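You operate a simulated robot arm through the tools that you are given. There is no shell and no other tool. Be economical: measure what you need, move in short steps, check, and stop when the job is done.

The job below is to be done with a simulated two-armed robot. You get a single attempt, and the scene is never put back.

## Task
Pick up the yellow spacer with the smallest size on its label from the top of the green bench with one hand, pass it to the other hand and put it on the shelf under the chute.

The check looks at the end state, three seconds after you hand in, the way a careful person would. Anything else that was tipped, shoved, dropped, spilled or broken makes it a failure.

## Robot
Two 7-joint arms with three-finger grippers on one trunk, on a base that drives. Base frame: it is fixed to the floor where the robot stands at the start and does not move with it; the origin is under the middle of the robot, x ahead of it, y to its left, z up; the surface under the hand at the start is at about z = 85. Readings come in cm, rad, newtons and seconds.
The left shoulder is at the start at [7, 14.6, 118.7], the right one opposite. With the tool pointing down near the work surface each hand reaches from about 28 to 68 cm from the robot's upright axis, wherever it stands, measured 20 degrees to its own side. Places, roughly: shelf under the chute [30, -200, 50]. Payload 2.2 kg a hand.
The tool frame of a hand sits at the grasp point between the pads (the TCP): z along the fingers, y along the line on which they close. The tips reach 2.8 cm beyond it. The gripper opens to 10.2 cm. The gripper's body begins 7.1 cm behind the TCP.
Orientation is that of the tool frame in the base frame, as a unit quaternion [w, x, y, z]. With the fingers straight down and closing along the base's y, the tool's x points along the base's -x, its y along +y and its z along -z.

## Interface
- The arms move only by the tool arm_command. It takes "left_rows", "right_rows" or both (then of equal length, played together; a hand with none holds still); each is a list of rows, each a list of 7 numbers: the shift along the tool's x, y, z in units of 200 mm (1.0 is 200 mm), then the turn, a rotation vector about the tool's x, y, z in units of 90 degrees (1.0 is 90 degrees), then the opening, from 0 (shut) to 1 (fully open). In form: [[x, y, z, rx, ry, rz, hand], ...]. A call has 1 to 12 rows; each row is the pose to reach, as a shift and turn from the pose commanded when the call began, along the tool's axes at that moment. A call with a number of a shift or a turn outside -1 to 1 is refused whole. Each row takes 0.2 s and may step no farther than 5 cm and 0.15 rad from the row before; otherwise, or with a gripper value out of range, the whole call is refused. A pose out of reach is approached as far as the arm can. The call stops where the force on the tool passes 40 N (or 10 N more than at its start, if that is more) or the arm is blocked; 0.2 s more then pass. The fingers move at their own pace and stop on an object; they squeeze with about 25 N. The grip force told is the motor's: it shows also when the fingers shut on nothing. Time passes only in rows, and 0.2 s behind the last, so rows that repeat a pose let the fingers close. The reply holds the time, the measured pose of the TCP, the force on the tool along the base axes, the opening and the grip force, in the units named above and with some noise, with the torque about the TCP (base axes, N m) and any sound that the robot's microphone picked up.
- Cameras (640 x 400 px; columns grow to the right, rows downward): "scene" is now at [13.08, 1.08, 140.19]; the picture's right is [0.16, -0.99, 0.00], its down [-0.69, -0.11, -0.71] and it looks along [0.70, 0.12, -0.70] (base axes); focal length 248 px, centre (320, 200). "left" rides on the left gripper at [7.2, 3.8, -8.6] in its tool frame; the picture's right is [-0.46, 0.89, 0.00], its down [-0.60, -0.32, -0.73] and it looks along [-0.65, -0.34, 0.68] (tool axes); focal length 256 px, centre (320, 200). "right" rides on the right gripper at [6.9, 4.4, -8.6] in its tool frame; the picture's right is [-0.53, 0.85, 0.00], its down [-0.58, -0.36, -0.73] and it looks along [-0.62, -0.39, 0.68] (tool axes); focal length 256 px, centre (320, 200). There is no depth. A picture from a camera that has moved, and an enlarged one, comes with that camera's place and axes in the base frame and with its lens.
- get_image(camera): a new picture of that camera. The clock stands still meanwhile.
- lift_body(by): slides the trunk up (or, below 0, down) by that many cm; the arms and the scene camera ride with it, the base frame stays. It gives what a move gives, with no picture.
- roll_base(legs): drives the robot by 1 to 6 legs, each [ahead, left, turn to the left] in cm, cm and rad, along the robot's own axes; the way and the turn of a leg run together, so that a leg with both is an arc; at most 150 cm and 3.142 rad a leg. The arms and the cameras ride along, it lands a little off, and it stops where it bumps. It gives what a move gives.
- aim_head(pan, tilt): turns the head with the scene camera to pan (to the left, within 1.501 rad either way) and tilt (down, from -0.506 to 1.204), counted from straight ahead of the robot. It gives what a move gives.
- enlarge(camera, box): a new picture of the part [left, top, right, bottom] of that camera's present view, enlarged. The clock stands still meanwhile.
- close_job(): hands the job in; it is judged then, once.

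Go step by step. Nothing tells you exact positions but the pictures and the camera data: compare them with the known pose of the tool, close in by small moves and look again before you grip or let go. The budget is 120 turns and 100 pictures, counting those below and the enlarged ones. Unless the task says otherwise, let go and move clear before handing in.

The tools are called after "Call:" as name(argument=value, ...) on one line, values as JSON. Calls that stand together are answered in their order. arm_command: Moves the arms, as the interface text tells. Its arguments: {"type":"object","properties":{"left_rows":{"type":"array","items":{"type":"array","items":{"type":"number"}}},"right_rows":{"type":"array","items":{"type":"array","items":{"type":"number"}}}},"required":[]} The other tools are called the same way: lift_body (by) slides the trunk up or down; roll_base (legs) drives the base; aim_head (pan, tilt) turns the head that bears the scene camera; get_image (camera) takes a picture; enlarge (camera, box) takes an enlarged picture of a part of a camera's view; close_job () hands the job in.

At the start:

```text
clock: 0.0
left_ee_pos: [40.4, 20.1, 113.36]
left_tool_rot: [0.0, -0.001, 1.0, 0.0]
left_wrist_force: [0.3, 0.2, -0.1]
left_torque: [-0.02, -0.01, 0.02]
left_width: 10.22
left_grip_force: 0.2
right_ee_pos: [53.8, -19.86, 105.07]
right_tool_rot: [0.0, 0.0, 1.0, 0.001]
right_wrist_force: [0.4, 0.7, 1.0]
right_torque: [0.02, -0.01, 0.04]
right_width: 10.23
right_grip_force: 0.0
trunk travel left (down, up): [-72.5, 21.5]
robot x, y, heading: [-0.13, 0.27, 0.005]
head pan, tilt: [0.162, 0.777]
```

scene: 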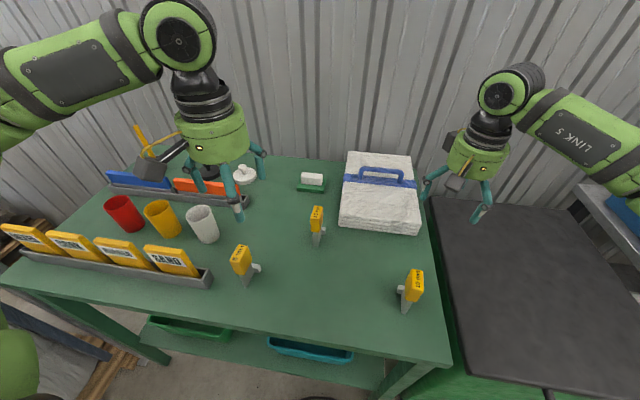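
right: 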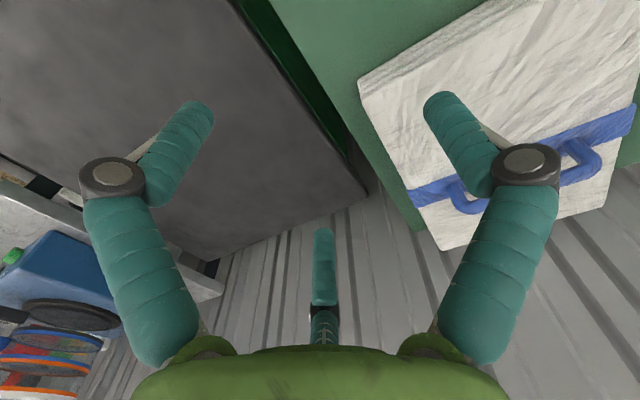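
left: 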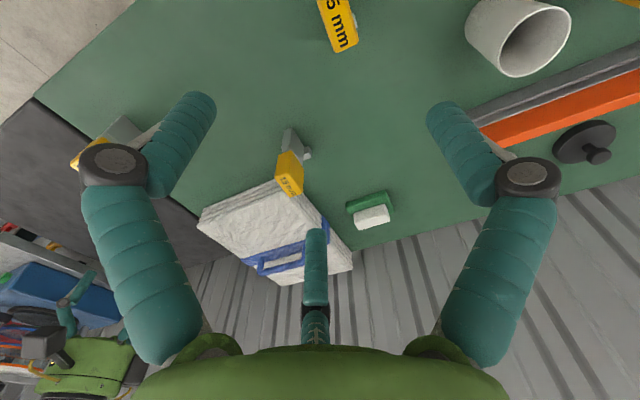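

I see three yellow-headed pieces standing on the green bench and a rack of yellow labelled things on the left. I'll enlarge to read the labels.

Call:
enlarge(camera="scene", box=[210, 190, 350, 290])

Call:
enlarge(camera="scene", box=[370, 250, 450, 320])

Call:
enlarge(camera="scene", box=[0, 190, 220, 300])

Call:
enlarge(camera="left", box=[240, 0, 400, 200])

```text
4.00 times, centred on (280, 240) of scene
camera zoom: at [13.08, 1.08, 140.19], right [0.16, -0.99, 0.0], down [-0.69, -0.11, -0.71], along [0.7, 0.12, -0.7], focal length 990 px, centre (480, 40)
```

zoom: 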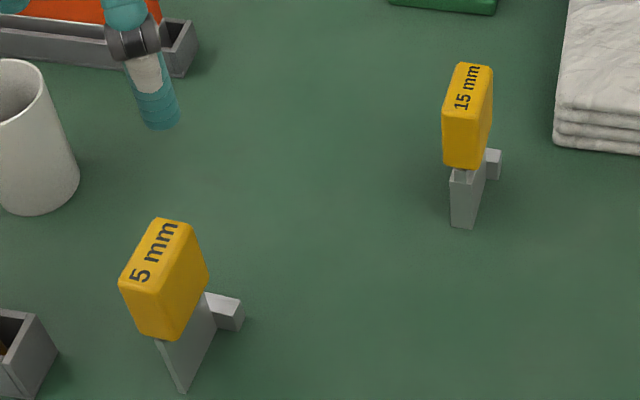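

```text
5.71 times, centred on (410, 285) of scene
camera zoom: at [13.08, 1.08, 140.19], right [0.16, -0.99, 0.0], down [-0.69, -0.11, -0.71], along [0.7, 0.12, -0.7], focal length 1414 px, centre (-194, -286)
```

zoom: 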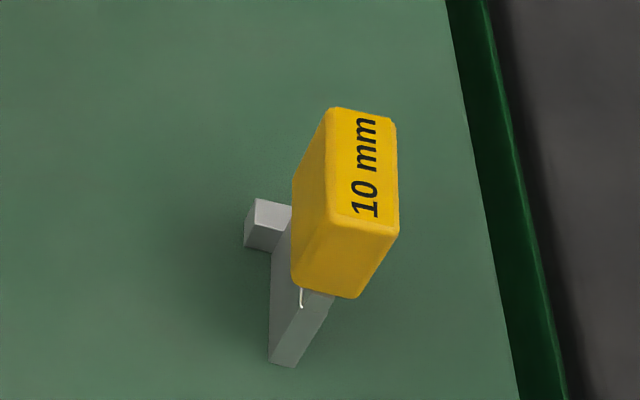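

```text
2.91 times, centred on (110, 245) of scene
camera zoom: at [13.08, 1.08, 140.19], right [0.16, -0.99, 0.0], down [-0.69, -0.11, -0.71], along [0.7, 0.12, -0.7], focal length 720 px, centre (931, 69)
```

zoom: 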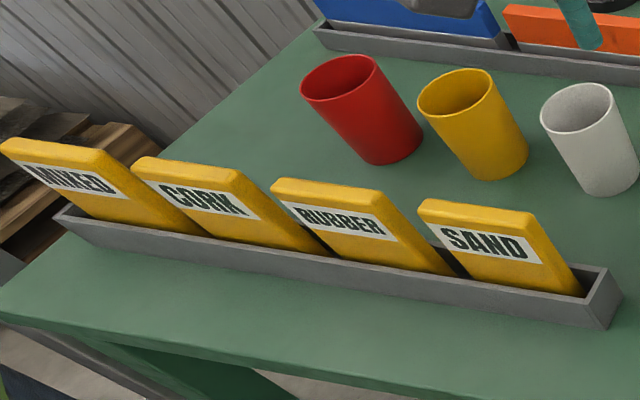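

```text
2.00 times, centred on (320, 100) of left
camera zoom: at [33.16, 23.93, 121.87], right [0.46, 0.89, 0.0], down [0.61, -0.32, 0.73], along [0.65, -0.34, -0.68], focal length 512 px, centre (320, 400)
```

zoom: 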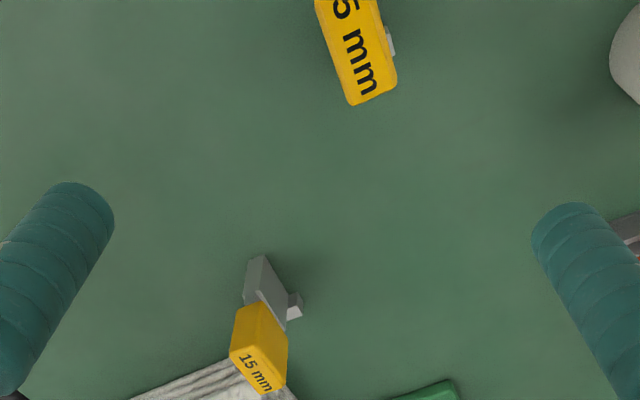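

The 5 mm spacer is the smallest of the three, at about [40, 23], within the left arm's reach. Next I look toward the shelf on the right and check the rest of the bench.

Call:
aim_head(pan=-1.4, tilt=0.45)

Call:
get_image(camera="scene")

Call:
aim_head(pan=0.5, tilt=0.9)

Call:
get_image(camera="scene")

```text
clock: 1.6
left_ee_pos: [40.37, 19.86, 113.31]
left_tool_rot: [-0.001, 0.0, 1.0, 0.001]
left_wrist_force: [-0.1, 0.4, 0.0]
left_torque: [0.0, 0.01, 0.02]
left_width: 10.21
left_grip_force: 0.0
right_ee_pos: [53.78, -19.94, 105.05]
right_tool_rot: [0.0, 0.0, 1.0, 0.0]
right_wrist_force: [-0.1, 0.4, 0.3]
right_torque: [0.0, -0.01, -0.04]
right_width: 10.2
right_grip_force: 0.0
trunk travel left (down, up): [-72.5, 21.5]
robot x, y, heading: [-0.24, -0.11, 0.003]
head pan, tilt: [-1.4, 0.45]
```

```text
92 pictures are left
camera scene: at [6.58, -9.3, 143.04], right [-0.99, -0.17, 0.0], down [-0.07, 0.43, -0.9], along [0.15, -0.89, -0.44], focal length 248 px, centre (320, 200)
```

scene: 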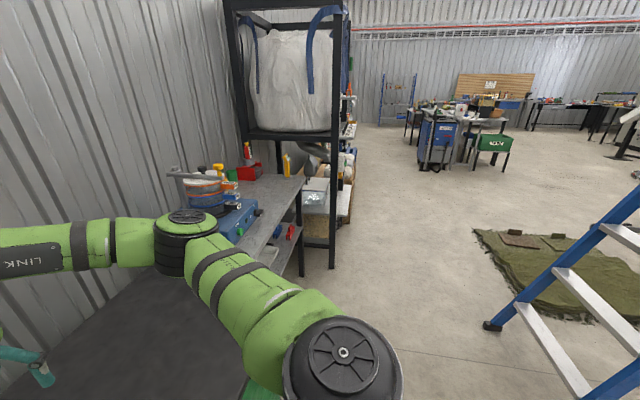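

```text
clock: 3.5
left_ee_pos: [40.44, 19.92, 113.33]
left_tool_rot: [-0.002, 0.0, 1.0, 0.001]
left_wrist_force: [0.6, 0.2, 0.1]
left_torque: [0.02, 0.03, 0.0]
left_width: 10.19
left_grip_force: 0.1
right_ee_pos: [53.69, -19.81, 105.12]
right_tool_rot: [0.0, 0.0, 1.0, 0.0]
right_wrist_force: [-0.2, -0.6, 0.4]
right_torque: [0.0, 0.01, 0.03]
right_width: 10.2
right_grip_force: 0.1
trunk travel left (down, up): [-72.5, 21.5]
robot x, y, heading: [0.05, 0.06, 0.006]
head pan, tilt: [0.499, 0.901]
```

```text
91 pictures are left
camera scene: at [11.64, 3.37, 139.21], right [0.48, -0.88, 0.0], down [-0.69, -0.37, -0.62], along [0.55, 0.3, -0.78], focal length 248 px, centre (320, 200)
```

scene: 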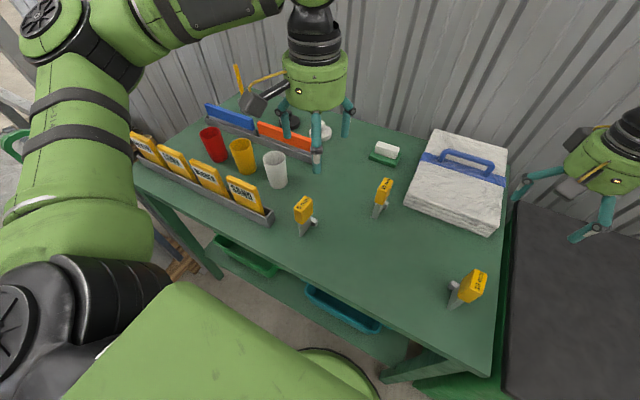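

The bulk-bag rack with a dark spout is at the right; its shelf comes later. Now I zoom in on the 5 mm spacer from this second viewpoint.

Call:
enlarge(camera="scene", box=[280, 180, 344, 244])

Call:
enlarge(camera="left", box=[300, 0, 400, 62])

```text
6.25 times, centred on (312, 212) of scene
camera zoom: at [11.64, 3.37, 139.21], right [0.48, -0.88, 0.0], down [-0.69, -0.37, -0.62], along [0.55, 0.3, -0.78], focal length 1547 px, centre (370, 125)
```

zoom: 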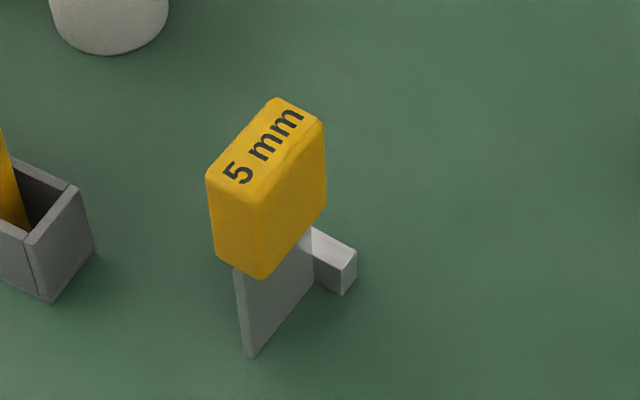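

```text
6.40 times, centred on (350, 31) of left
camera zoom: at [33.16, 23.93, 121.87], right [0.46, 0.89, 0.0], down [0.61, -0.32, 0.73], along [0.65, -0.34, -0.68], focal length 1638 px, centre (128, 1282)
```

zoom: 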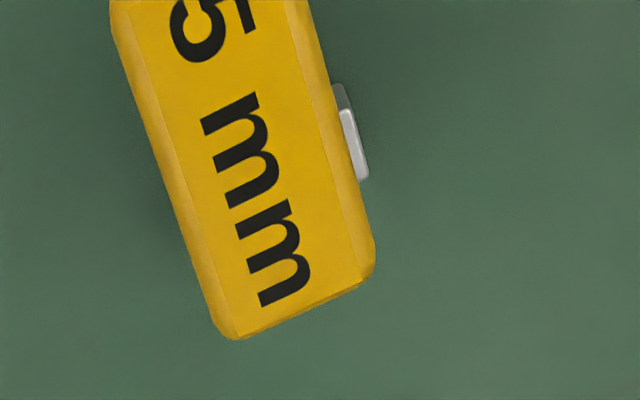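

Head of the 5 mm piece is about 4 x 2 cm, top at z≈97, centred near [38.5, 22.4], long side along x. I move the left hand above it and look.

Call:
arm_command(left_rows=[[0.047, 0.06, 0.15, 0, 0, 0, 0.7], [0.095, 0.12, 0.3, 0, 0, 0, 0.7], [0.095, 0.12, 0.415, 0, 0, 0, 0.7], [0.095, 0.12, 0.415, 0, 0, 0, 0.7]])

Call:
get_image(camera="left")

Call:
enlarge(camera="scene", box=[260, 140, 360, 240])

```text
clock: 4.5
left_ee_pos: [38.49, 22.38, 104.92]
left_tool_rot: [0.0, 0.0, 1.0, -0.001]
left_wrist_force: [0.6, -0.8, 0.9]
left_torque: [-0.02, 0.0, -0.01]
left_width: 7.13
left_grip_force: 0.0
right_ee_pos: [53.62, -19.82, 105.15]
right_tool_rot: [0.0, 0.0, 1.0, 0.0]
right_wrist_force: [-0.3, 0.7, -0.1]
right_torque: [0.0, -0.01, 0.01]
right_width: 10.2
right_grip_force: 0.2
trunk travel left (down, up): [-72.5, 21.5]
robot x, y, heading: [0.06, 0.01, -0.001]
head pan, tilt: [0.499, 0.901]
```

```text
88 pictures are left
camera left: at [31.22, 26.32, 113.55], right [0.46, 0.89, 0.0], down [0.6, -0.32, 0.73], along [0.65, -0.34, -0.68], focal length 256 px, centre (320, 200)
```

left: 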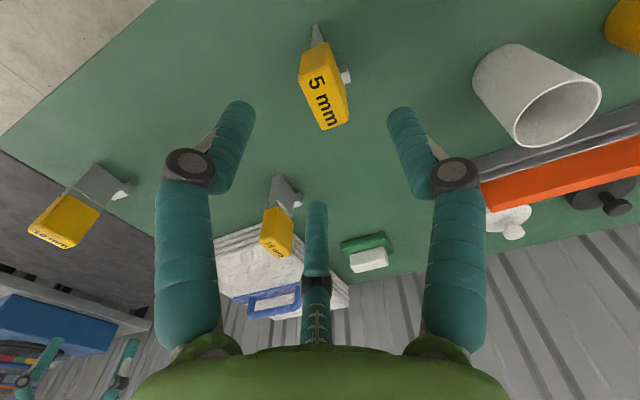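

```text
4.00 times, centred on (310, 190) of scene
camera zoom: at [11.63, 3.38, 139.21], right [0.48, -0.88, 0.0], down [-0.69, -0.38, -0.62], along [0.55, 0.3, -0.78], focal length 990 px, centre (360, 240)
```

zoom: 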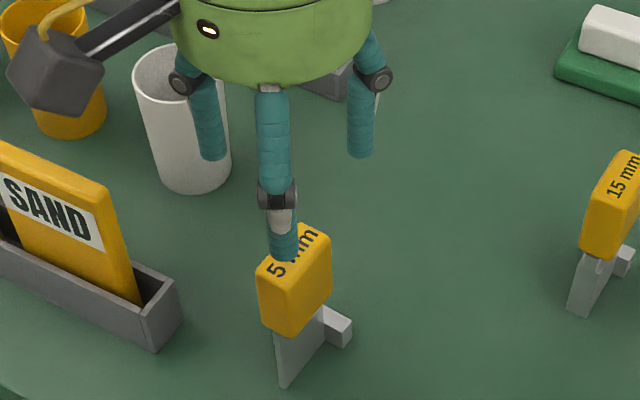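

The gripper appears to show three fingers in the picture while the data says two; I test by narrowing it in the air and looking again.

Call:
arm_command(left_rows=[[0, 0, 0, 0, 0, 0, 0.2], [0, 0, 0, 0, 0, 0, 0.2], [0, 0, 0, 0, 0, 0, 0.2]])

Call:
get_image(camera="left")

Call:
enlarge(camera="scene", box=[260, 140, 360, 240])

```text
clock: 5.3
left_ee_pos: [38.5, 22.35, 105.05]
left_tool_rot: [0.0, -0.001, 1.0, 0.0]
left_wrist_force: [-0.6, -0.6, -0.4]
left_torque: [0.0, 0.0, 0.02]
left_width: 2.02
left_grip_force: 0.0
right_ee_pos: [53.8, -19.85, 105.14]
right_tool_rot: [-0.001, 0.0, 1.0, 0.001]
right_wrist_force: [-1.0, 0.6, -0.4]
right_torque: [-0.01, 0.0, -0.03]
right_width: 10.2
right_grip_force: 0.1
trunk travel left (down, up): [-72.5, 21.5]
robot x, y, heading: [0.21, 0.03, 0.004]
head pan, tilt: [0.499, 0.901]
```

```text
86 pictures are left
camera left: at [31.24, 26.32, 113.58], right [0.46, 0.89, 0.0], down [0.61, -0.32, 0.73], along [0.65, -0.34, -0.68], focal length 256 px, centre (320, 200)
```

left: 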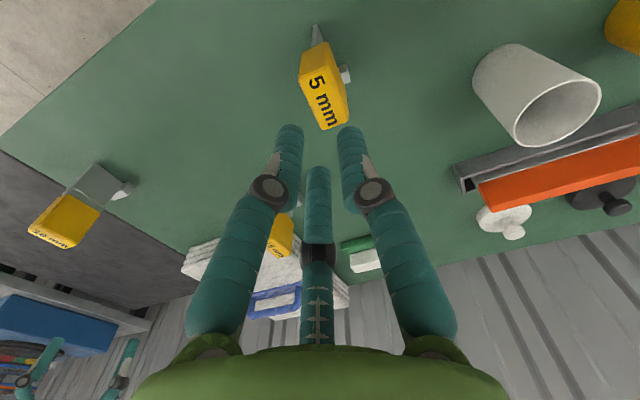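

```text
4.00 times, centred on (310, 190) of scene
camera zoom: at [11.64, 3.38, 139.21], right [0.48, -0.88, 0.0], down [-0.69, -0.38, -0.62], along [0.55, 0.3, -0.78], focal length 990 px, centre (360, 240)
```

zoom: 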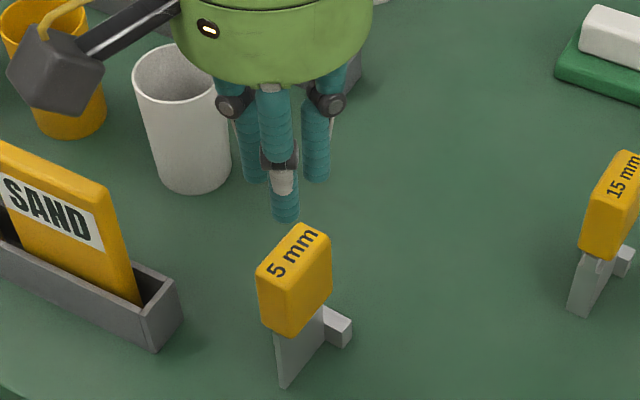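

Physically the fingers may be three or two; closing across the head along y with everything centred suits both. I zoom once more to pin the head's centre.

Call:
enlarge(camera="left", box=[275, 15, 371, 135])

Call:
enlarge(camera="scene", box=[280, 180, 344, 244])

```text
3.33 times, centred on (323, 75) of left
camera zoom: at [31.24, 26.32, 113.58], right [0.46, 0.89, 0.0], down [0.61, -0.32, 0.73], along [0.65, -0.34, -0.68], focal length 853 px, centre (310, 617)
```

zoom: 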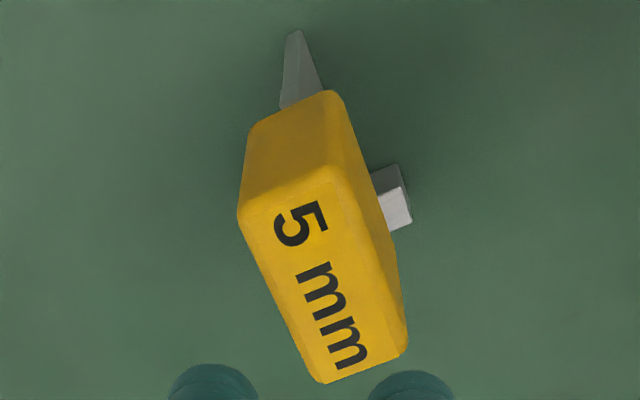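

```text
6.25 times, centred on (312, 212) of scene
camera zoom: at [11.64, 3.38, 139.21], right [0.48, -0.88, 0.0], down [-0.69, -0.38, -0.62], along [0.55, 0.3, -0.78], focal length 1547 px, centre (370, 125)
```

zoom: 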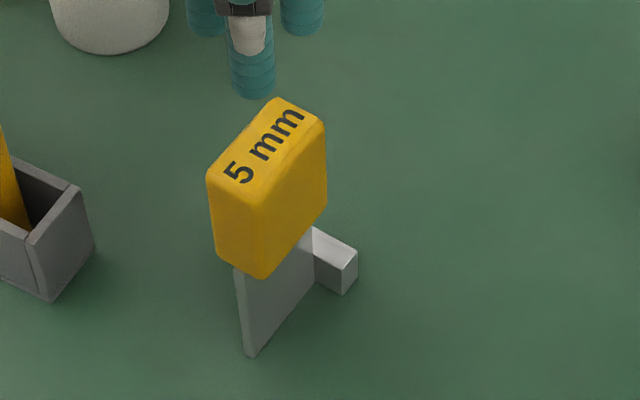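

Refined: head spans x 37.1–41.2, y 21.5–23.6, z 91–96. I open, centre, and descend to z≈94.5 without gripping yet.

Call:
arm_command(left_rows=[[-0.035, 0.012, 0, 0, 0, 0, 0.75], [-0.035, 0.012, 0, 0, 0, 0, 0.75], [-0.035, 0.012, 0, 0, 0, 0, 0.75], [-0.035, 0.012, 0.18, 0, 0, 0, 0.75], [-0.035, 0.012, 0.36, 0, 0, 0, 0.75], [-0.035, 0.012, 0.45, 0, 0, 0, 0.75], [-0.035, 0.012, 0.525, 0, 0, 0, 0.75]])

Call:
get_image(camera="left")

Call:
enlarge(camera="scene", box=[260, 160, 360, 240])

```text
clock: 6.9
left_ee_pos: [39.23, 22.5, 94.48]
left_tool_rot: [-0.001, -0.001, 1.0, 0.0]
left_wrist_force: [0.4, 0.7, 0.7]
left_torque: [-0.01, -0.03, 0.01]
left_width: 7.68
left_grip_force: 0.0
right_ee_pos: [53.68, -19.82, 105.14]
right_tool_rot: [0.001, 0.0, 1.0, 0.0]
right_wrist_force: [0.1, -0.4, 0.2]
right_torque: [-0.01, 0.0, 0.01]
right_width: 10.2
right_grip_force: 0.0
trunk travel left (down, up): [-72.5, 21.5]
robot x, y, heading: [0.23, 0.33, 0.003]
head pan, tilt: [0.499, 0.901]
```

```text
82 pictures are left
camera left: at [31.9, 26.57, 102.99], right [0.46, 0.89, 0.0], down [0.6, -0.32, 0.73], along [0.65, -0.34, -0.68], focal length 256 px, centre (320, 200)
```

left: 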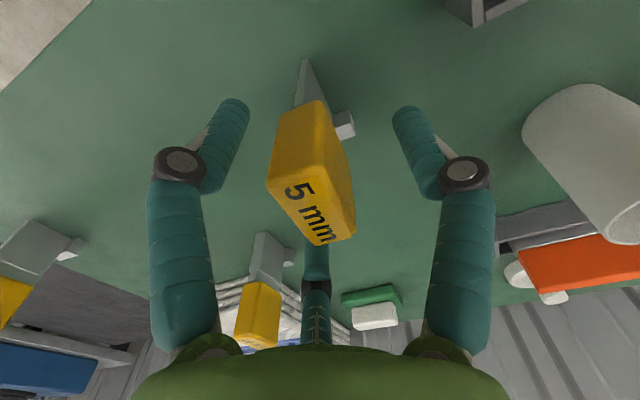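

```text
5.00 times, centred on (310, 200) of scene
camera zoom: at [11.66, 3.42, 139.21], right [0.48, -0.88, 0.0], down [-0.69, -0.38, -0.62], along [0.55, 0.3, -0.78], focal length 1238 px, centre (370, 200)
```

zoom: 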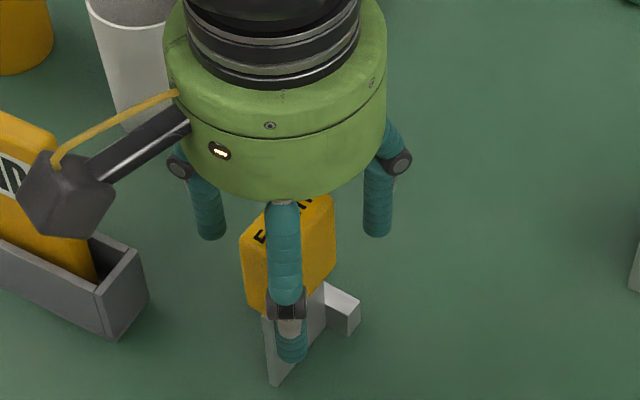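

The head is centred between the fingers. I close gently in steps and read the width at contact.

Call:
arm_command(left_rows=[[0, 0, 0, 0, 0, 0, 0.5], [0, 0, 0, 0, 0, 0, 0.4], [0, 0, 0, 0, 0, 0, 0.3], [0, 0, 0, 0, 0, 0, 0.22], [0, 0, 0, 0, 0, 0, 0.1], [0, 0, 0, 0, 0, 0, 0.0], [0, 0, 0, 0, 0, 0, 0.0]])

Call:
get_image(camera="left")

Call:
enlarge(camera="scene", box=[260, 160, 360, 240])

```text
clock: 8.5
left_ee_pos: [39.11, 22.75, 94.53]
left_tool_rot: [0.0, 0.0, 1.0, 0.0]
left_wrist_force: [-0.7, 0.5, 1.0]
left_torque: [-0.01, -0.07, 0.01]
left_width: 2.92
left_grip_force: 25.2
right_ee_pos: [53.73, -19.8, 105.06]
right_tool_rot: [0.001, 0.0, 1.0, -0.001]
right_wrist_force: [0.2, 0.1, 0.0]
right_torque: [0.02, -0.01, -0.03]
right_width: 10.19
right_grip_force: 0.0
trunk travel left (down, up): [-72.5, 21.5]
robot x, y, heading: [0.15, 0.09, -0.002]
head pan, tilt: [0.499, 0.901]
```

```text
80 pictures are left
camera left: at [31.88, 26.55, 103.03], right [0.46, 0.89, 0.0], down [0.61, -0.32, 0.73], along [0.65, -0.34, -0.68], focal length 256 px, centre (320, 200)
```

left: 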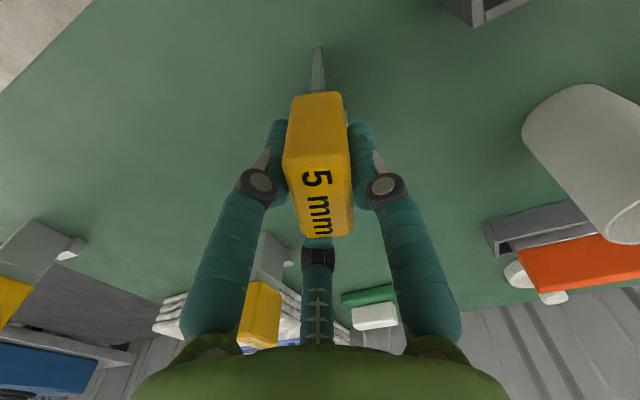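

```text
5.00 times, centred on (310, 200) of scene
camera zoom: at [11.64, 3.38, 139.21], right [0.48, -0.88, 0.0], down [-0.69, -0.38, -0.62], along [0.55, 0.3, -0.78], focal length 1238 px, centre (370, 200)
```

zoom: 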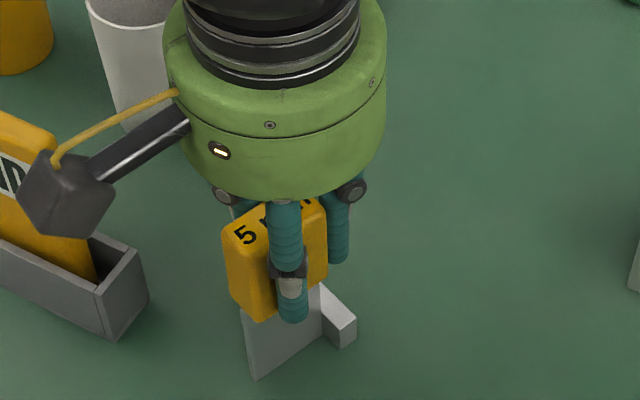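

The fingers turned the piece about 28° and hold it at 2.9 cm width with 25 N. I lift straight up and check.

Call:
arm_command(left_rows=[[0, 0, -0.05, 0, 0, 0, 0], [0, 0, -0.15, 0, 0, 0, 0], [0, 0, -0.35, 0, 0, 0, 0], [0, 0, -0.55, 0, 0, 0, 0], [0, 0, -0.75, 0, 0, 0, 0], [0, 0, -0.75, 0, 0, 0, 0]])

Call:
get_image(camera="left")

Call:
get_image(camera="scene")

Call:
aim_head(pan=-1.4, tilt=0.45)

Call:
enlarge(camera="scene", box=[220, 60, 380, 260])

```text
clock: 9.9
left_ee_pos: [39.15, 22.63, 109.33]
left_tool_rot: [-0.002, 0.0, 1.0, -0.001]
left_wrist_force: [0.1, -0.5, -1.3]
left_torque: [-0.01, -0.02, -0.01]
left_width: 2.94
left_grip_force: 25.1
right_ee_pos: [53.67, -19.79, 105.12]
right_tool_rot: [-0.001, 0.0, 1.0, 0.0]
right_wrist_force: [0.1, -0.7, -0.2]
right_torque: [0.02, 0.0, 0.0]
right_width: 10.18
right_grip_force: 0.0
trunk travel left (down, up): [-72.5, 21.5]
robot x, y, heading: [-0.15, 0.0, 0.003]
head pan, tilt: [0.499, 0.901]
```

```text
78 pictures are left
camera left: at [31.95, 26.56, 117.95], right [0.46, 0.89, 0.0], down [0.61, -0.32, 0.73], along [0.65, -0.34, -0.68], focal length 256 px, centre (320, 200)
```

left: 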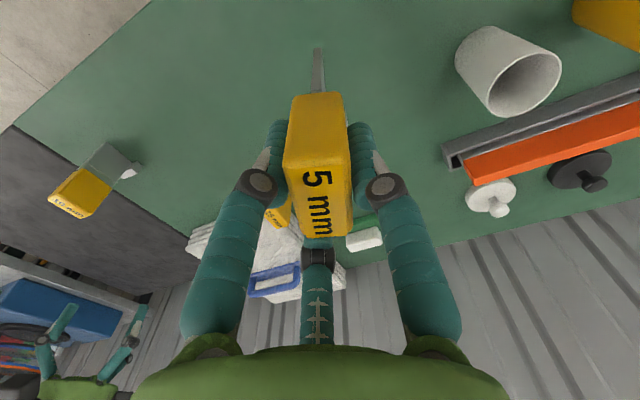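

```text
77 pictures are left
camera scene: at [11.68, 3.41, 139.2], right [0.48, -0.88, 0.0], down [-0.69, -0.38, -0.62], along [0.55, 0.3, -0.78], focal length 248 px, centre (320, 200)
```

scene: 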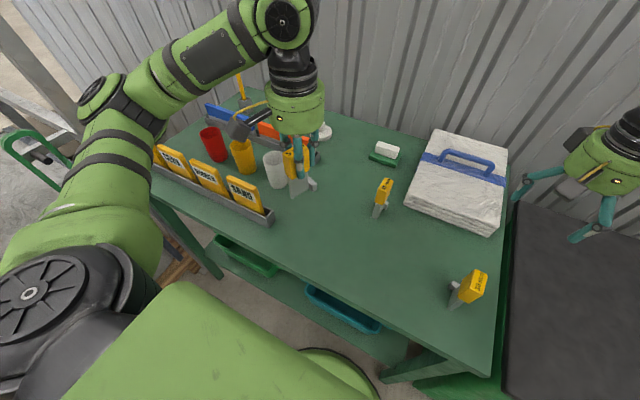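

```text
clock: 11.8
left_ee_pos: [39.09, 22.56, 109.26]
left_tool_rot: [-0.001, 0.0, 1.0, 0.001]
left_wrist_force: [-0.9, 0.6, -2.4]
left_torque: [0.0, 0.02, 0.01]
left_width: 2.88
left_grip_force: 24.8
right_ee_pos: [53.74, -19.94, 105.14]
right_tool_rot: [0.0, 0.0, 1.0, 0.0]
right_wrist_force: [-0.3, -0.7, -0.2]
right_torque: [0.02, 0.01, 0.02]
right_width: 10.2
right_grip_force: 0.1
trunk travel left (down, up): [-72.5, 21.5]
robot x, y, heading: [0.04, -0.09, 0.004]
head pan, tilt: [-1.4, 0.45]
```

```text
2.00 times, centred on (300, 160) of scene
camera zoom: at [6.6, -9.28, 143.04], right [-0.99, -0.17, 0.0], down [-0.07, 0.43, -0.9], along [0.15, -0.89, -0.44], focal length 495 px, centre (360, 280)
```

zoom: 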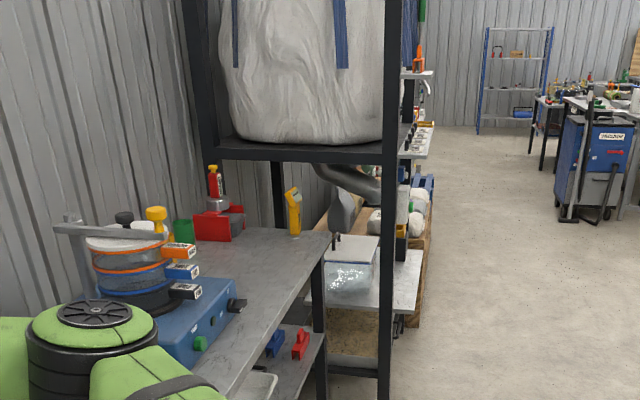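

The spacer is firmly held. The shelf under the chute sits inside the rack beyond the grey bench. Before backing out I look at both sides for clearance.

Call:
aim_head(pan=-1.5, tilt=0.7)

Call:
get_image(camera="scene")

Call:
aim_head(pan=1.5, tilt=0.6)

Call:
get_image(camera="scene")

```text
clock: 12.6
left_ee_pos: [39.19, 22.59, 109.45]
left_tool_rot: [-0.001, 0.0, 1.0, 0.0]
left_wrist_force: [0.0, 0.1, -1.4]
left_torque: [-0.03, 0.0, 0.01]
left_width: 2.88
left_grip_force: 24.7
right_ee_pos: [53.66, -19.9, 105.1]
right_tool_rot: [0.0, 0.0, 1.0, 0.0]
right_wrist_force: [0.1, -0.3, 0.3]
right_torque: [0.02, 0.01, 0.01]
right_width: 10.24
right_grip_force: 0.1
trunk travel left (down, up): [-72.5, 21.5]
robot x, y, heading: [-0.14, -0.06, -0.0]
head pan, tilt: [-1.499, 0.7]
```

```text
75 pictures are left
camera scene: at [5.64, -8.7, 140.83], right [-1.0, -0.07, 0.0], down [-0.05, 0.64, -0.77], along [0.05, -0.76, -0.64], focal length 248 px, centre (320, 200)
```

scene: 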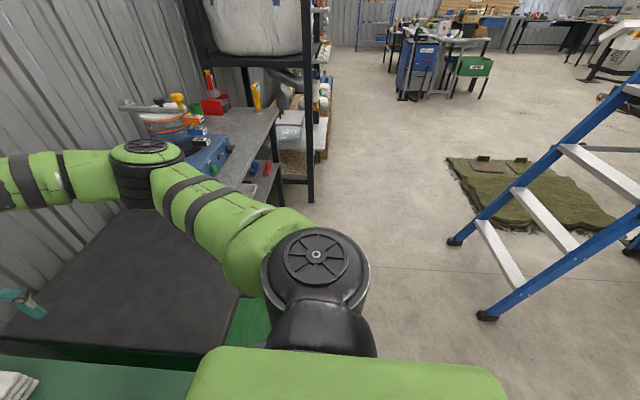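

```text
clock: 15.2
left_ee_pos: [39.11, 22.49, 109.38]
left_tool_rot: [-0.001, 0.0, 1.0, 0.0]
left_wrist_force: [-0.1, 0.4, -1.3]
left_torque: [0.0, 0.01, -0.02]
left_width: 2.9
left_grip_force: 25.1
right_ee_pos: [53.67, -19.78, 105.06]
right_tool_rot: [0.0, 0.0, 1.0, 0.0]
right_wrist_force: [0.2, 0.3, -0.2]
right_torque: [0.02, 0.02, -0.01]
right_width: 10.19
right_grip_force: 0.1
trunk travel left (down, up): [-72.5, 21.5]
robot x, y, heading: [0.08, -0.07, -0.001]
head pan, tilt: [1.499, 0.6]
```

```text
74 pictures are left
camera scene: at [5.67, 8.59, 141.69], right [1.0, -0.07, 0.0], down [-0.04, -0.56, -0.83], along [0.06, 0.82, -0.57], focal length 248 px, centre (320, 200)
```

scene: 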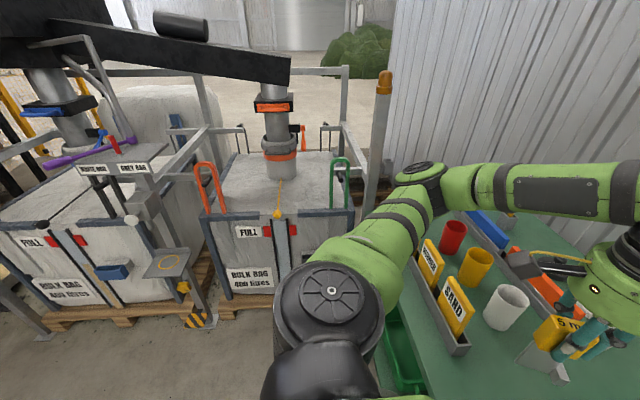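

Floor is open along x≈-40 (ladder feet near x=-86, bench fronts at x≥27). I back off 38 cm, then prepare the handover in front of the robot.

Call:
roll_base(legs=[[-38, 0, 0]])

Call:
aim_head(pan=0.0, tilt=0.65)

Call:
get_image(camera="scene")

```text
clock: 17.5
left_ee_pos: [1.58, 22.62, 109.31]
left_tool_rot: [-0.001, -0.001, 1.0, 0.001]
left_wrist_force: [0.2, 0.5, -1.3]
left_torque: [0.03, 0.05, 0.03]
left_width: 2.89
left_grip_force: 25.1
right_ee_pos: [16.17, -19.87, 105.05]
right_tool_rot: [-0.001, -0.001, 1.0, 0.0]
right_wrist_force: [0.2, -0.1, 0.9]
right_torque: [0.0, 0.0, -0.05]
right_width: 10.2
right_grip_force: 0.0
trunk travel left (down, up): [-72.5, 21.5]
robot x, y, heading: [-37.87, 0.03, 0.001]
head pan, tilt: [1.499, 0.6]
```

```text
clock: 19.1
left_ee_pos: [1.64, 22.61, 109.38]
left_tool_rot: [0.0, -0.001, 1.0, 0.0]
left_wrist_force: [0.0, 0.4, -2.3]
left_torque: [0.0, 0.01, 0.0]
left_width: 2.9
left_grip_force: 25.3
right_ee_pos: [16.15, -19.76, 105.13]
right_tool_rot: [0.0, -0.002, 1.0, 0.0]
right_wrist_force: [0.3, 0.5, 0.3]
right_torque: [0.0, -0.01, -0.03]
right_width: 10.19
right_grip_force: 0.1
trunk travel left (down, up): [-72.5, 21.5]
robot x, y, heading: [-37.72, -0.0, 0.004]
head pan, tilt: [0.0, 0.649]
```

```text
73 pictures are left
camera scene: at [-23.91, -0.23, 141.26], right [0.0, -1.0, 0.0], down [-0.6, 0.0, -0.8], along [0.8, 0.0, -0.6], focal length 248 px, centre (320, 200)
```

scene: 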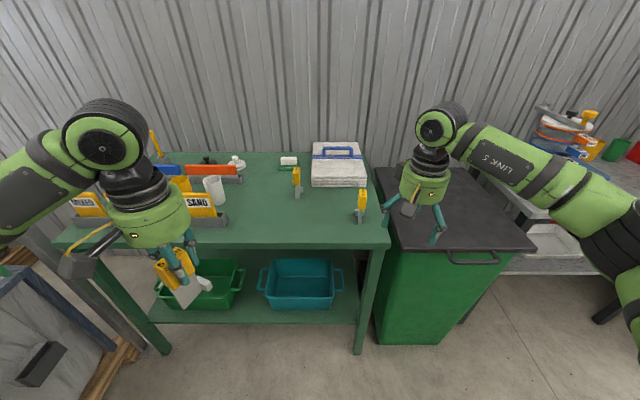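

Next the left hand comes to the middle and yaws 90° so the blade's free edge faces the right hand.

Call:
arm_command(left_rows=[[-0.009, -0.055, -0.014, 0, 0, -0.091, 0], [-0.018, -0.109, -0.027, 0, 0, -0.182, 0], [-0.027, -0.164, -0.041, 0, 0, -0.273, 0], [-0.036, -0.218, -0.055, 0, 0, -0.364, 0], [-0.045, -0.273, -0.068, 0, 0, -0.455, 0], [-0.055, -0.327, -0.082, 0, 0, -0.545, 0], [-0.064, -0.382, -0.095, 0, 0, -0.636, 0], [-0.073, -0.436, -0.109, 0, 0, -0.727, 0], [-0.082, -0.491, -0.123, 0, 0, -0.818, 0], [-0.091, -0.545, -0.136, 0, 0, -0.909, 0], [-0.1, -0.6, -0.15, 0, 0, -1, 0], [-0.1, -0.6, -0.15, 0, 0, -1, 0]])

Call:
get_image(camera="scene")

Call:
get_image(camera="left")

```text
clock: 21.7
left_ee_pos: [3.6, 10.67, 112.41]
left_tool_rot: [0.0, 0.708, -0.706, -0.001]
left_wrist_force: [-0.2, -0.2, -0.7]
left_torque: [-0.02, -0.01, -0.03]
left_width: 2.87
left_grip_force: 24.9
right_ee_pos: [16.16, -19.82, 105.23]
right_tool_rot: [0.0, 0.0, 1.0, 0.0]
right_wrist_force: [0.1, 1.4, -0.1]
right_torque: [0.01, 0.01, 0.03]
right_width: 10.21
right_grip_force: 0.0
trunk travel left (down, up): [-72.5, 21.5]
robot x, y, heading: [-37.74, 0.12, 0.003]
head pan, tilt: [0.0, 0.649]
```

```text
72 pictures are left
camera scene: at [-23.93, -0.2, 141.26], right [0.0, -1.0, 0.0], down [-0.6, 0.0, -0.8], along [0.8, 0.0, -0.6], focal length 248 px, centre (320, 200)
```

scene: 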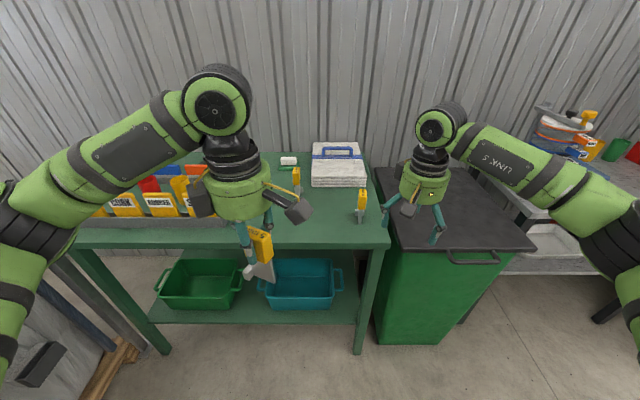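

```text
71 pictures are left
camera left: at [-0.27, 3.58, 120.96], right [-0.89, 0.46, 0.0], down [0.32, 0.61, 0.73], along [0.34, 0.65, -0.68], focal length 256 px, centre (320, 200)
```

left: 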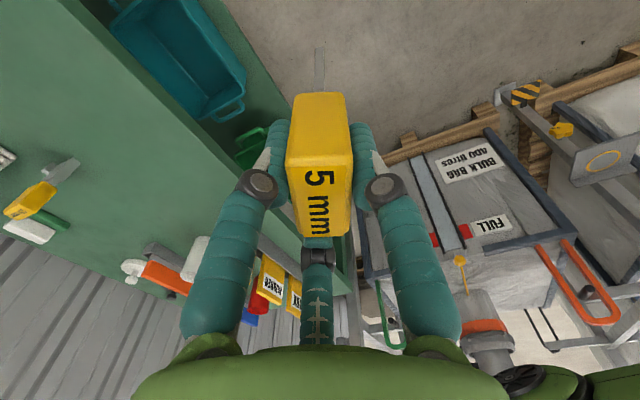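

Left hand is in place. I zoom on the piece to measure the blade.

Call:
enlarge(camera="scene", box=[225, 215, 295, 295])

Call:
enlarge(camera="left", box=[260, 30, 380, 250])

```text
5.00 times, centred on (260, 255) of scene
camera zoom: at [-23.93, -0.2, 141.26], right [0.0, -1.0, 0.0], down [-0.6, 0.0, -0.8], along [0.8, 0.0, -0.6], focal length 1238 px, centre (620, -75)
```

zoom: 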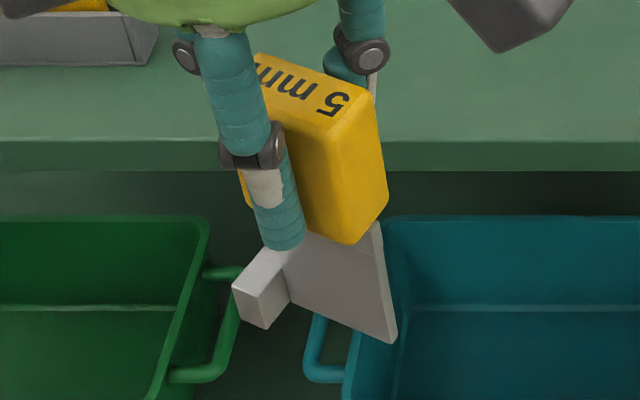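

```text
1.82 times, centred on (320, 140) of left
camera zoom: at [-0.27, 3.58, 120.96], right [-0.89, 0.46, 0.0], down [0.32, 0.61, 0.73], along [0.34, 0.65, -0.68], focal length 465 px, centre (320, 309)
```

zoom: 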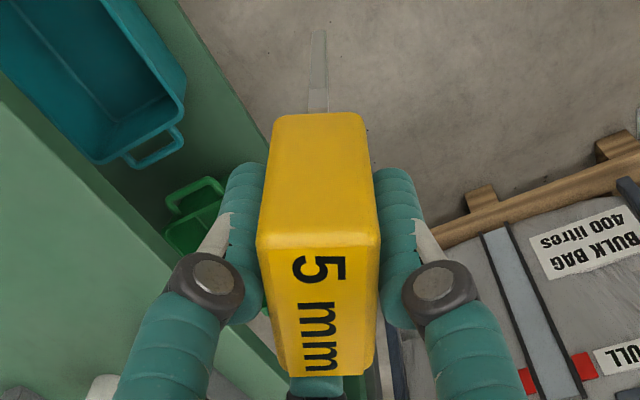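

The blade's free part spans z 103.6–109.3 with its edge facing back toward the right hand. I'll bring the right hand in nearly level (20° down) along the blade; first half of the reorientation now.

Call:
arm_command(right_rows=[[0.025, 0.019, -0.019, -0.0488, 0.0296, 0.0697, 0.8], [0.05, 0.038, -0.038, -0.0975, 0.0591, 0.1394, 0.6], [0.075, 0.056, -0.056, -0.146, 0.0887, 0.209, 0.5], [0.1, 0.075, -0.075, -0.195, 0.118, 0.279, 0.4], [0.125, 0.094, -0.094, -0.244, 0.148, 0.348, 0.4], [0.15, 0.113, -0.113, -0.2925, 0.177, 0.418, 0.4], [0.175, 0.131, -0.131, -0.341, 0.207, 0.488, 0.4], [0.2, 0.15, -0.15, -0.39, 0.2365, 0.5575, 0.4]])

Call:
get_image(camera="scene")

```text
clock: 23.5
left_ee_pos: [3.54, 10.71, 112.4]
left_tool_rot: [0.0, 0.708, -0.707, 0.0]
left_wrist_force: [0.7, 0.1, -2.0]
left_torque: [0.02, -0.01, 0.01]
left_width: 2.89
left_grip_force: 24.6
right_ee_pos: [11.9, -16.86, 108.04]
right_tool_rot: [-0.177, 0.415, 0.844, 0.291]
right_wrist_force: [-0.5, 0.0, 0.4]
right_torque: [-0.04, 0.0, -0.02]
right_width: 4.08
right_grip_force: 0.0
trunk travel left (down, up): [-72.5, 21.5]
robot x, y, heading: [-37.43, 0.11, 0.0]
head pan, tilt: [0.0, 0.649]
```

```text
68 pictures are left
camera scene: at [-23.97, -0.3, 141.26], right [0.0, -1.0, 0.0], down [-0.6, 0.0, -0.8], along [0.8, 0.0, -0.6], focal length 248 px, centre (320, 200)
```

scene: 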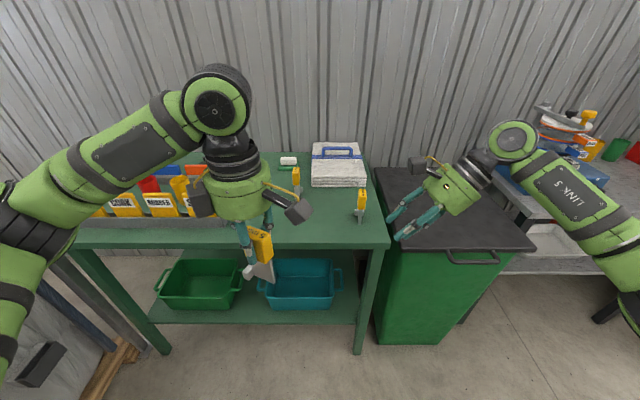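

Call:
arm_command(right_rows=[[0.1225, -0.0275, 0.0485, -0.0488, 0.0296, 0.0697, 0.4], [0.245, -0.055, 0.097, -0.0975, 0.0591, 0.1394, 0.4], [0.3675, -0.0825, 0.1455, -0.146, 0.0887, 0.209, 0.4], [0.49, -0.11, 0.194, -0.195, 0.118, 0.279, 0.4], [0.6125, -0.1375, 0.2425, -0.244, 0.148, 0.348, 0.4], [0.735, -0.165, 0.291, -0.2925, 0.177, 0.418, 0.4], [0.8575, -0.1925, 0.3395, -0.341, 0.207, 0.488, 0.4], [0.98, -0.22, 0.388, -0.39, 0.2365, 0.5575, 0.4], [0.98, -0.22, 0.388, -0.39, 0.2365, 0.5575, 0.4]])

Call:
get_image(camera="scene")

Call:
get_image(camera="right")

```text
clock: 25.5
left_ee_pos: [3.37, 10.61, 112.41]
left_tool_rot: [0.001, 0.708, -0.706, 0.0]
left_wrist_force: [-0.3, -0.8, -0.4]
left_torque: [-0.03, -0.02, 0.01]
left_width: 2.87
left_grip_force: 25.4
right_ee_pos: [2.05, -2.03, 110.9]
right_tool_rot: [-0.299, 0.7, 0.426, 0.49]
right_wrist_force: [-0.2, -0.9, -0.1]
right_torque: [-0.01, -0.01, -0.02]
right_width: 4.08
right_grip_force: 0.1
right hand out of reach, approached as far as the arm can: row 7, 8, 9
trunk travel left (down, up): [-72.5, 21.5]
robot x, y, heading: [-37.79, -0.24, -0.0]
head pan, tilt: [0.0, 0.649]
```

```text
67 pictures are left
camera scene: at [-24.02, -0.3, 141.27], right [0.0, -1.0, 0.0], down [-0.6, 0.0, -0.8], along [0.8, 0.0, -0.6], focal length 248 px, centre (320, 200)
```

scene: 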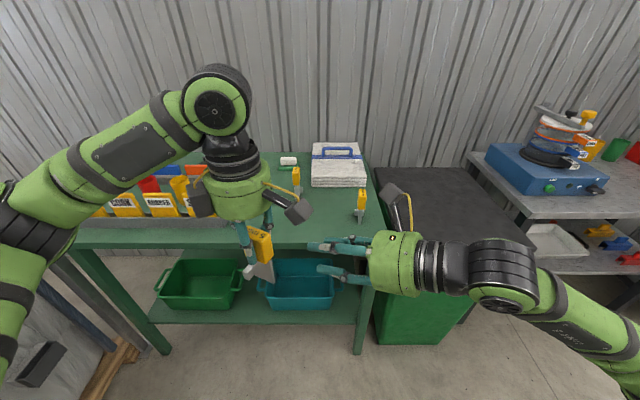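

```text
66 pictures are left
camera right: at [3.17, -9.04, 120.38], right [0.67, -0.55, -0.5], down [-0.73, -0.62, -0.29], along [-0.15, 0.56, -0.81], focal length 256 px, centre (320, 200)
```

right: 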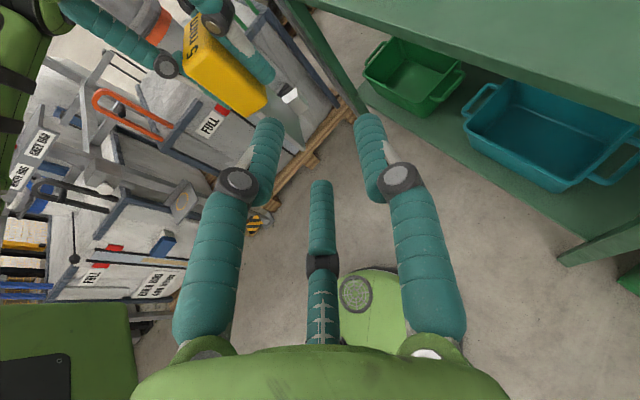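

Orientation is right, but the spot is too close to the body for the right arm. I shift both hands 8 cm farther forward.

Call:
arm_command(left_rows=[[0, -0.1, 0, 0, 0, 0, 0], [0, -0.2, 0, 0, 0, 0, 0], [0, -0.3, 0, 0, 0, 0, 0], [0, -0.4, 0, 0, 0, 0, 0], [0, -0.4, 0, 0, 0, 0, 0]], right_rows=[[0.016, 0.089, 0.043, 0, 0, 0, 0.4], [0.032, 0.178, 0.086, 0, 0, 0, 0.4], [0.047, 0.267, 0.129, 0, 0, 0, 0.4], [0.063, 0.356, 0.172, 0, 0, 0, 0.4], [0.063, 0.356, 0.172, 0, 0, 0, 0.4]])

```text
clock: 26.7
left_ee_pos: [11.65, 10.49, 112.36]
left_tool_rot: [0.001, 0.708, -0.707, -0.001]
left_wrist_force: [0.2, 0.6, -0.3]
left_torque: [0.03, -0.02, -0.02]
left_width: 2.86
left_grip_force: 25.1
right_ee_pos: [10.2, -1.96, 110.93]
right_tool_rot: [-0.297, 0.7, 0.426, 0.49]
right_wrist_force: [-0.2, 0.0, 0.6]
right_torque: [-0.01, 0.01, 0.0]
right_width: 4.08
right_grip_force: 0.0
trunk travel left (down, up): [-72.5, 21.5]
robot x, y, heading: [-37.95, 0.52, 0.004]
head pan, tilt: [0.0, 0.649]
```

Call:
arm_command(right_rows=[[-0.016, -0.083, 0.05, 0, 0, 0, 0.3], [-0.032, -0.167, 0.1, 0, 0, 0, 0.22], [-0.0475, -0.25, 0.15, 0, 0, 0, 0.22], [-0.0475, -0.25, 0.15, 0, 0, 0, 0.22]])

Call:
get_image(camera="right")

Call:
enlarge(camera="scene", box=[200, 160, 360, 300])

Call:
get_image(camera="left")

```text
clock: 27.7
left_ee_pos: [11.56, 10.53, 112.5]
left_tool_rot: [0.001, 0.708, -0.707, -0.001]
left_wrist_force: [0.0, 0.1, -1.6]
left_torque: [-0.01, -0.04, -0.02]
left_width: 2.85
left_grip_force: 24.7
right_ee_pos: [6.81, 2.55, 109.14]
right_tool_rot: [-0.297, 0.701, 0.425, 0.49]
right_wrist_force: [0.2, -0.3, 0.5]
right_torque: [-0.01, 0.0, -0.01]
right_width: 2.23
right_grip_force: 0.1
trunk travel left (down, up): [-72.5, 21.5]
robot x, y, heading: [-37.55, 0.13, 0.0]
head pan, tilt: [0.0, 0.649]
```

```text
65 pictures are left
camera right: at [7.96, -4.62, 118.51], right [0.67, -0.55, -0.5], down [-0.73, -0.62, -0.29], along [-0.15, 0.56, -0.81], focal length 256 px, centre (320, 200)
```

right: 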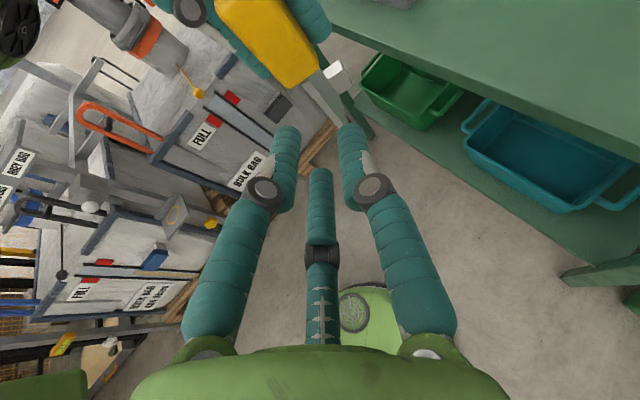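

```text
2.86 times, centred on (280, 230) of scene
camera zoom: at [-23.91, -0.27, 141.26], right [0.0, -1.0, 0.0], down [-0.6, 0.0, -0.8], along [0.8, 0.0, -0.6], focal length 707 px, centre (434, 114)
```

zoom: 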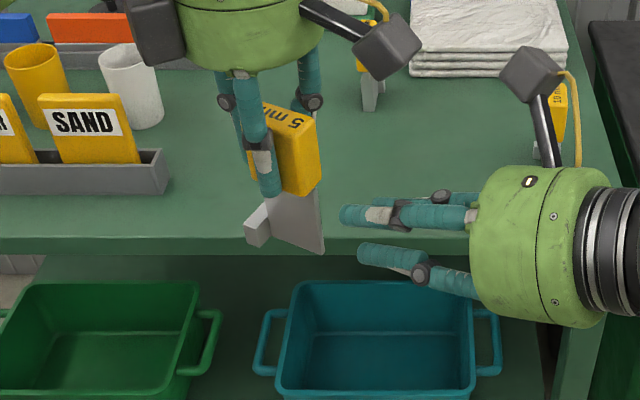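

```text
63 pictures are left
camera left: at [7.77, 3.42, 120.97], right [-0.89, 0.46, 0.0], down [0.32, 0.6, 0.73], along [0.34, 0.65, -0.68], focal length 256 px, centre (320, 200)
```

left: 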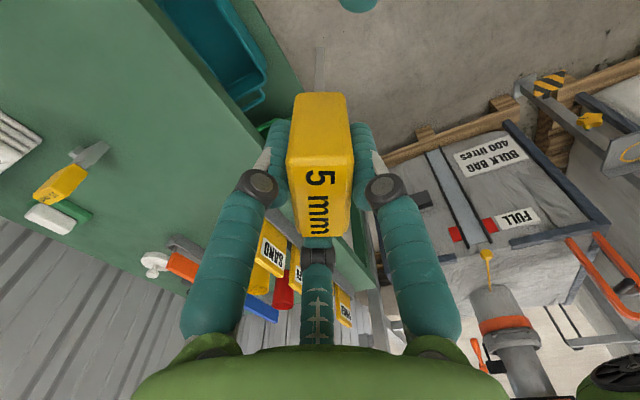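

The blade lines up between the finger pair and the single finger. I zoom the right camera to check the lateral offset before sliding in.

Call:
enlarge(camera="right", box=[250, 30, 410, 170])

Call:
enlarge(camera="left", box=[270, 0, 390, 110])

```text
2.86 times, centred on (330, 100) of right
camera zoom: at [7.96, -4.62, 118.51], right [0.67, -0.55, -0.5], down [-0.73, -0.62, -0.29], along [-0.15, 0.56, -0.81], focal length 731 px, centre (291, 486)
```

zoom: 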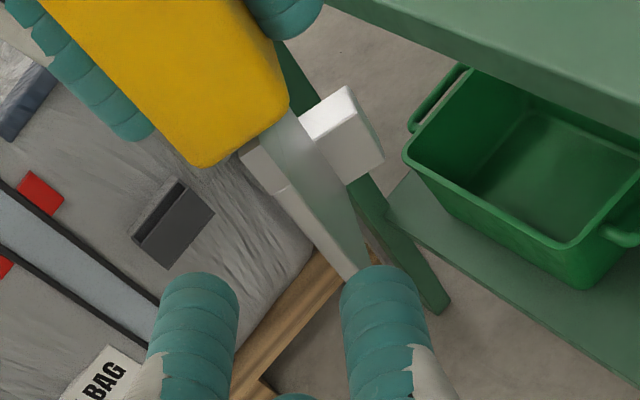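

```text
3.64 times, centred on (330, 55) of left
camera zoom: at [7.77, 3.42, 120.97], right [-0.89, 0.46, 0.0], down [0.32, 0.6, 0.73], along [0.34, 0.65, -0.68], focal length 931 px, centre (284, 727)
```

zoom: 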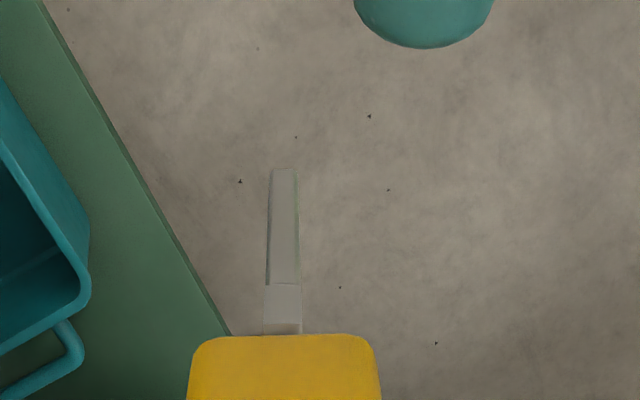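

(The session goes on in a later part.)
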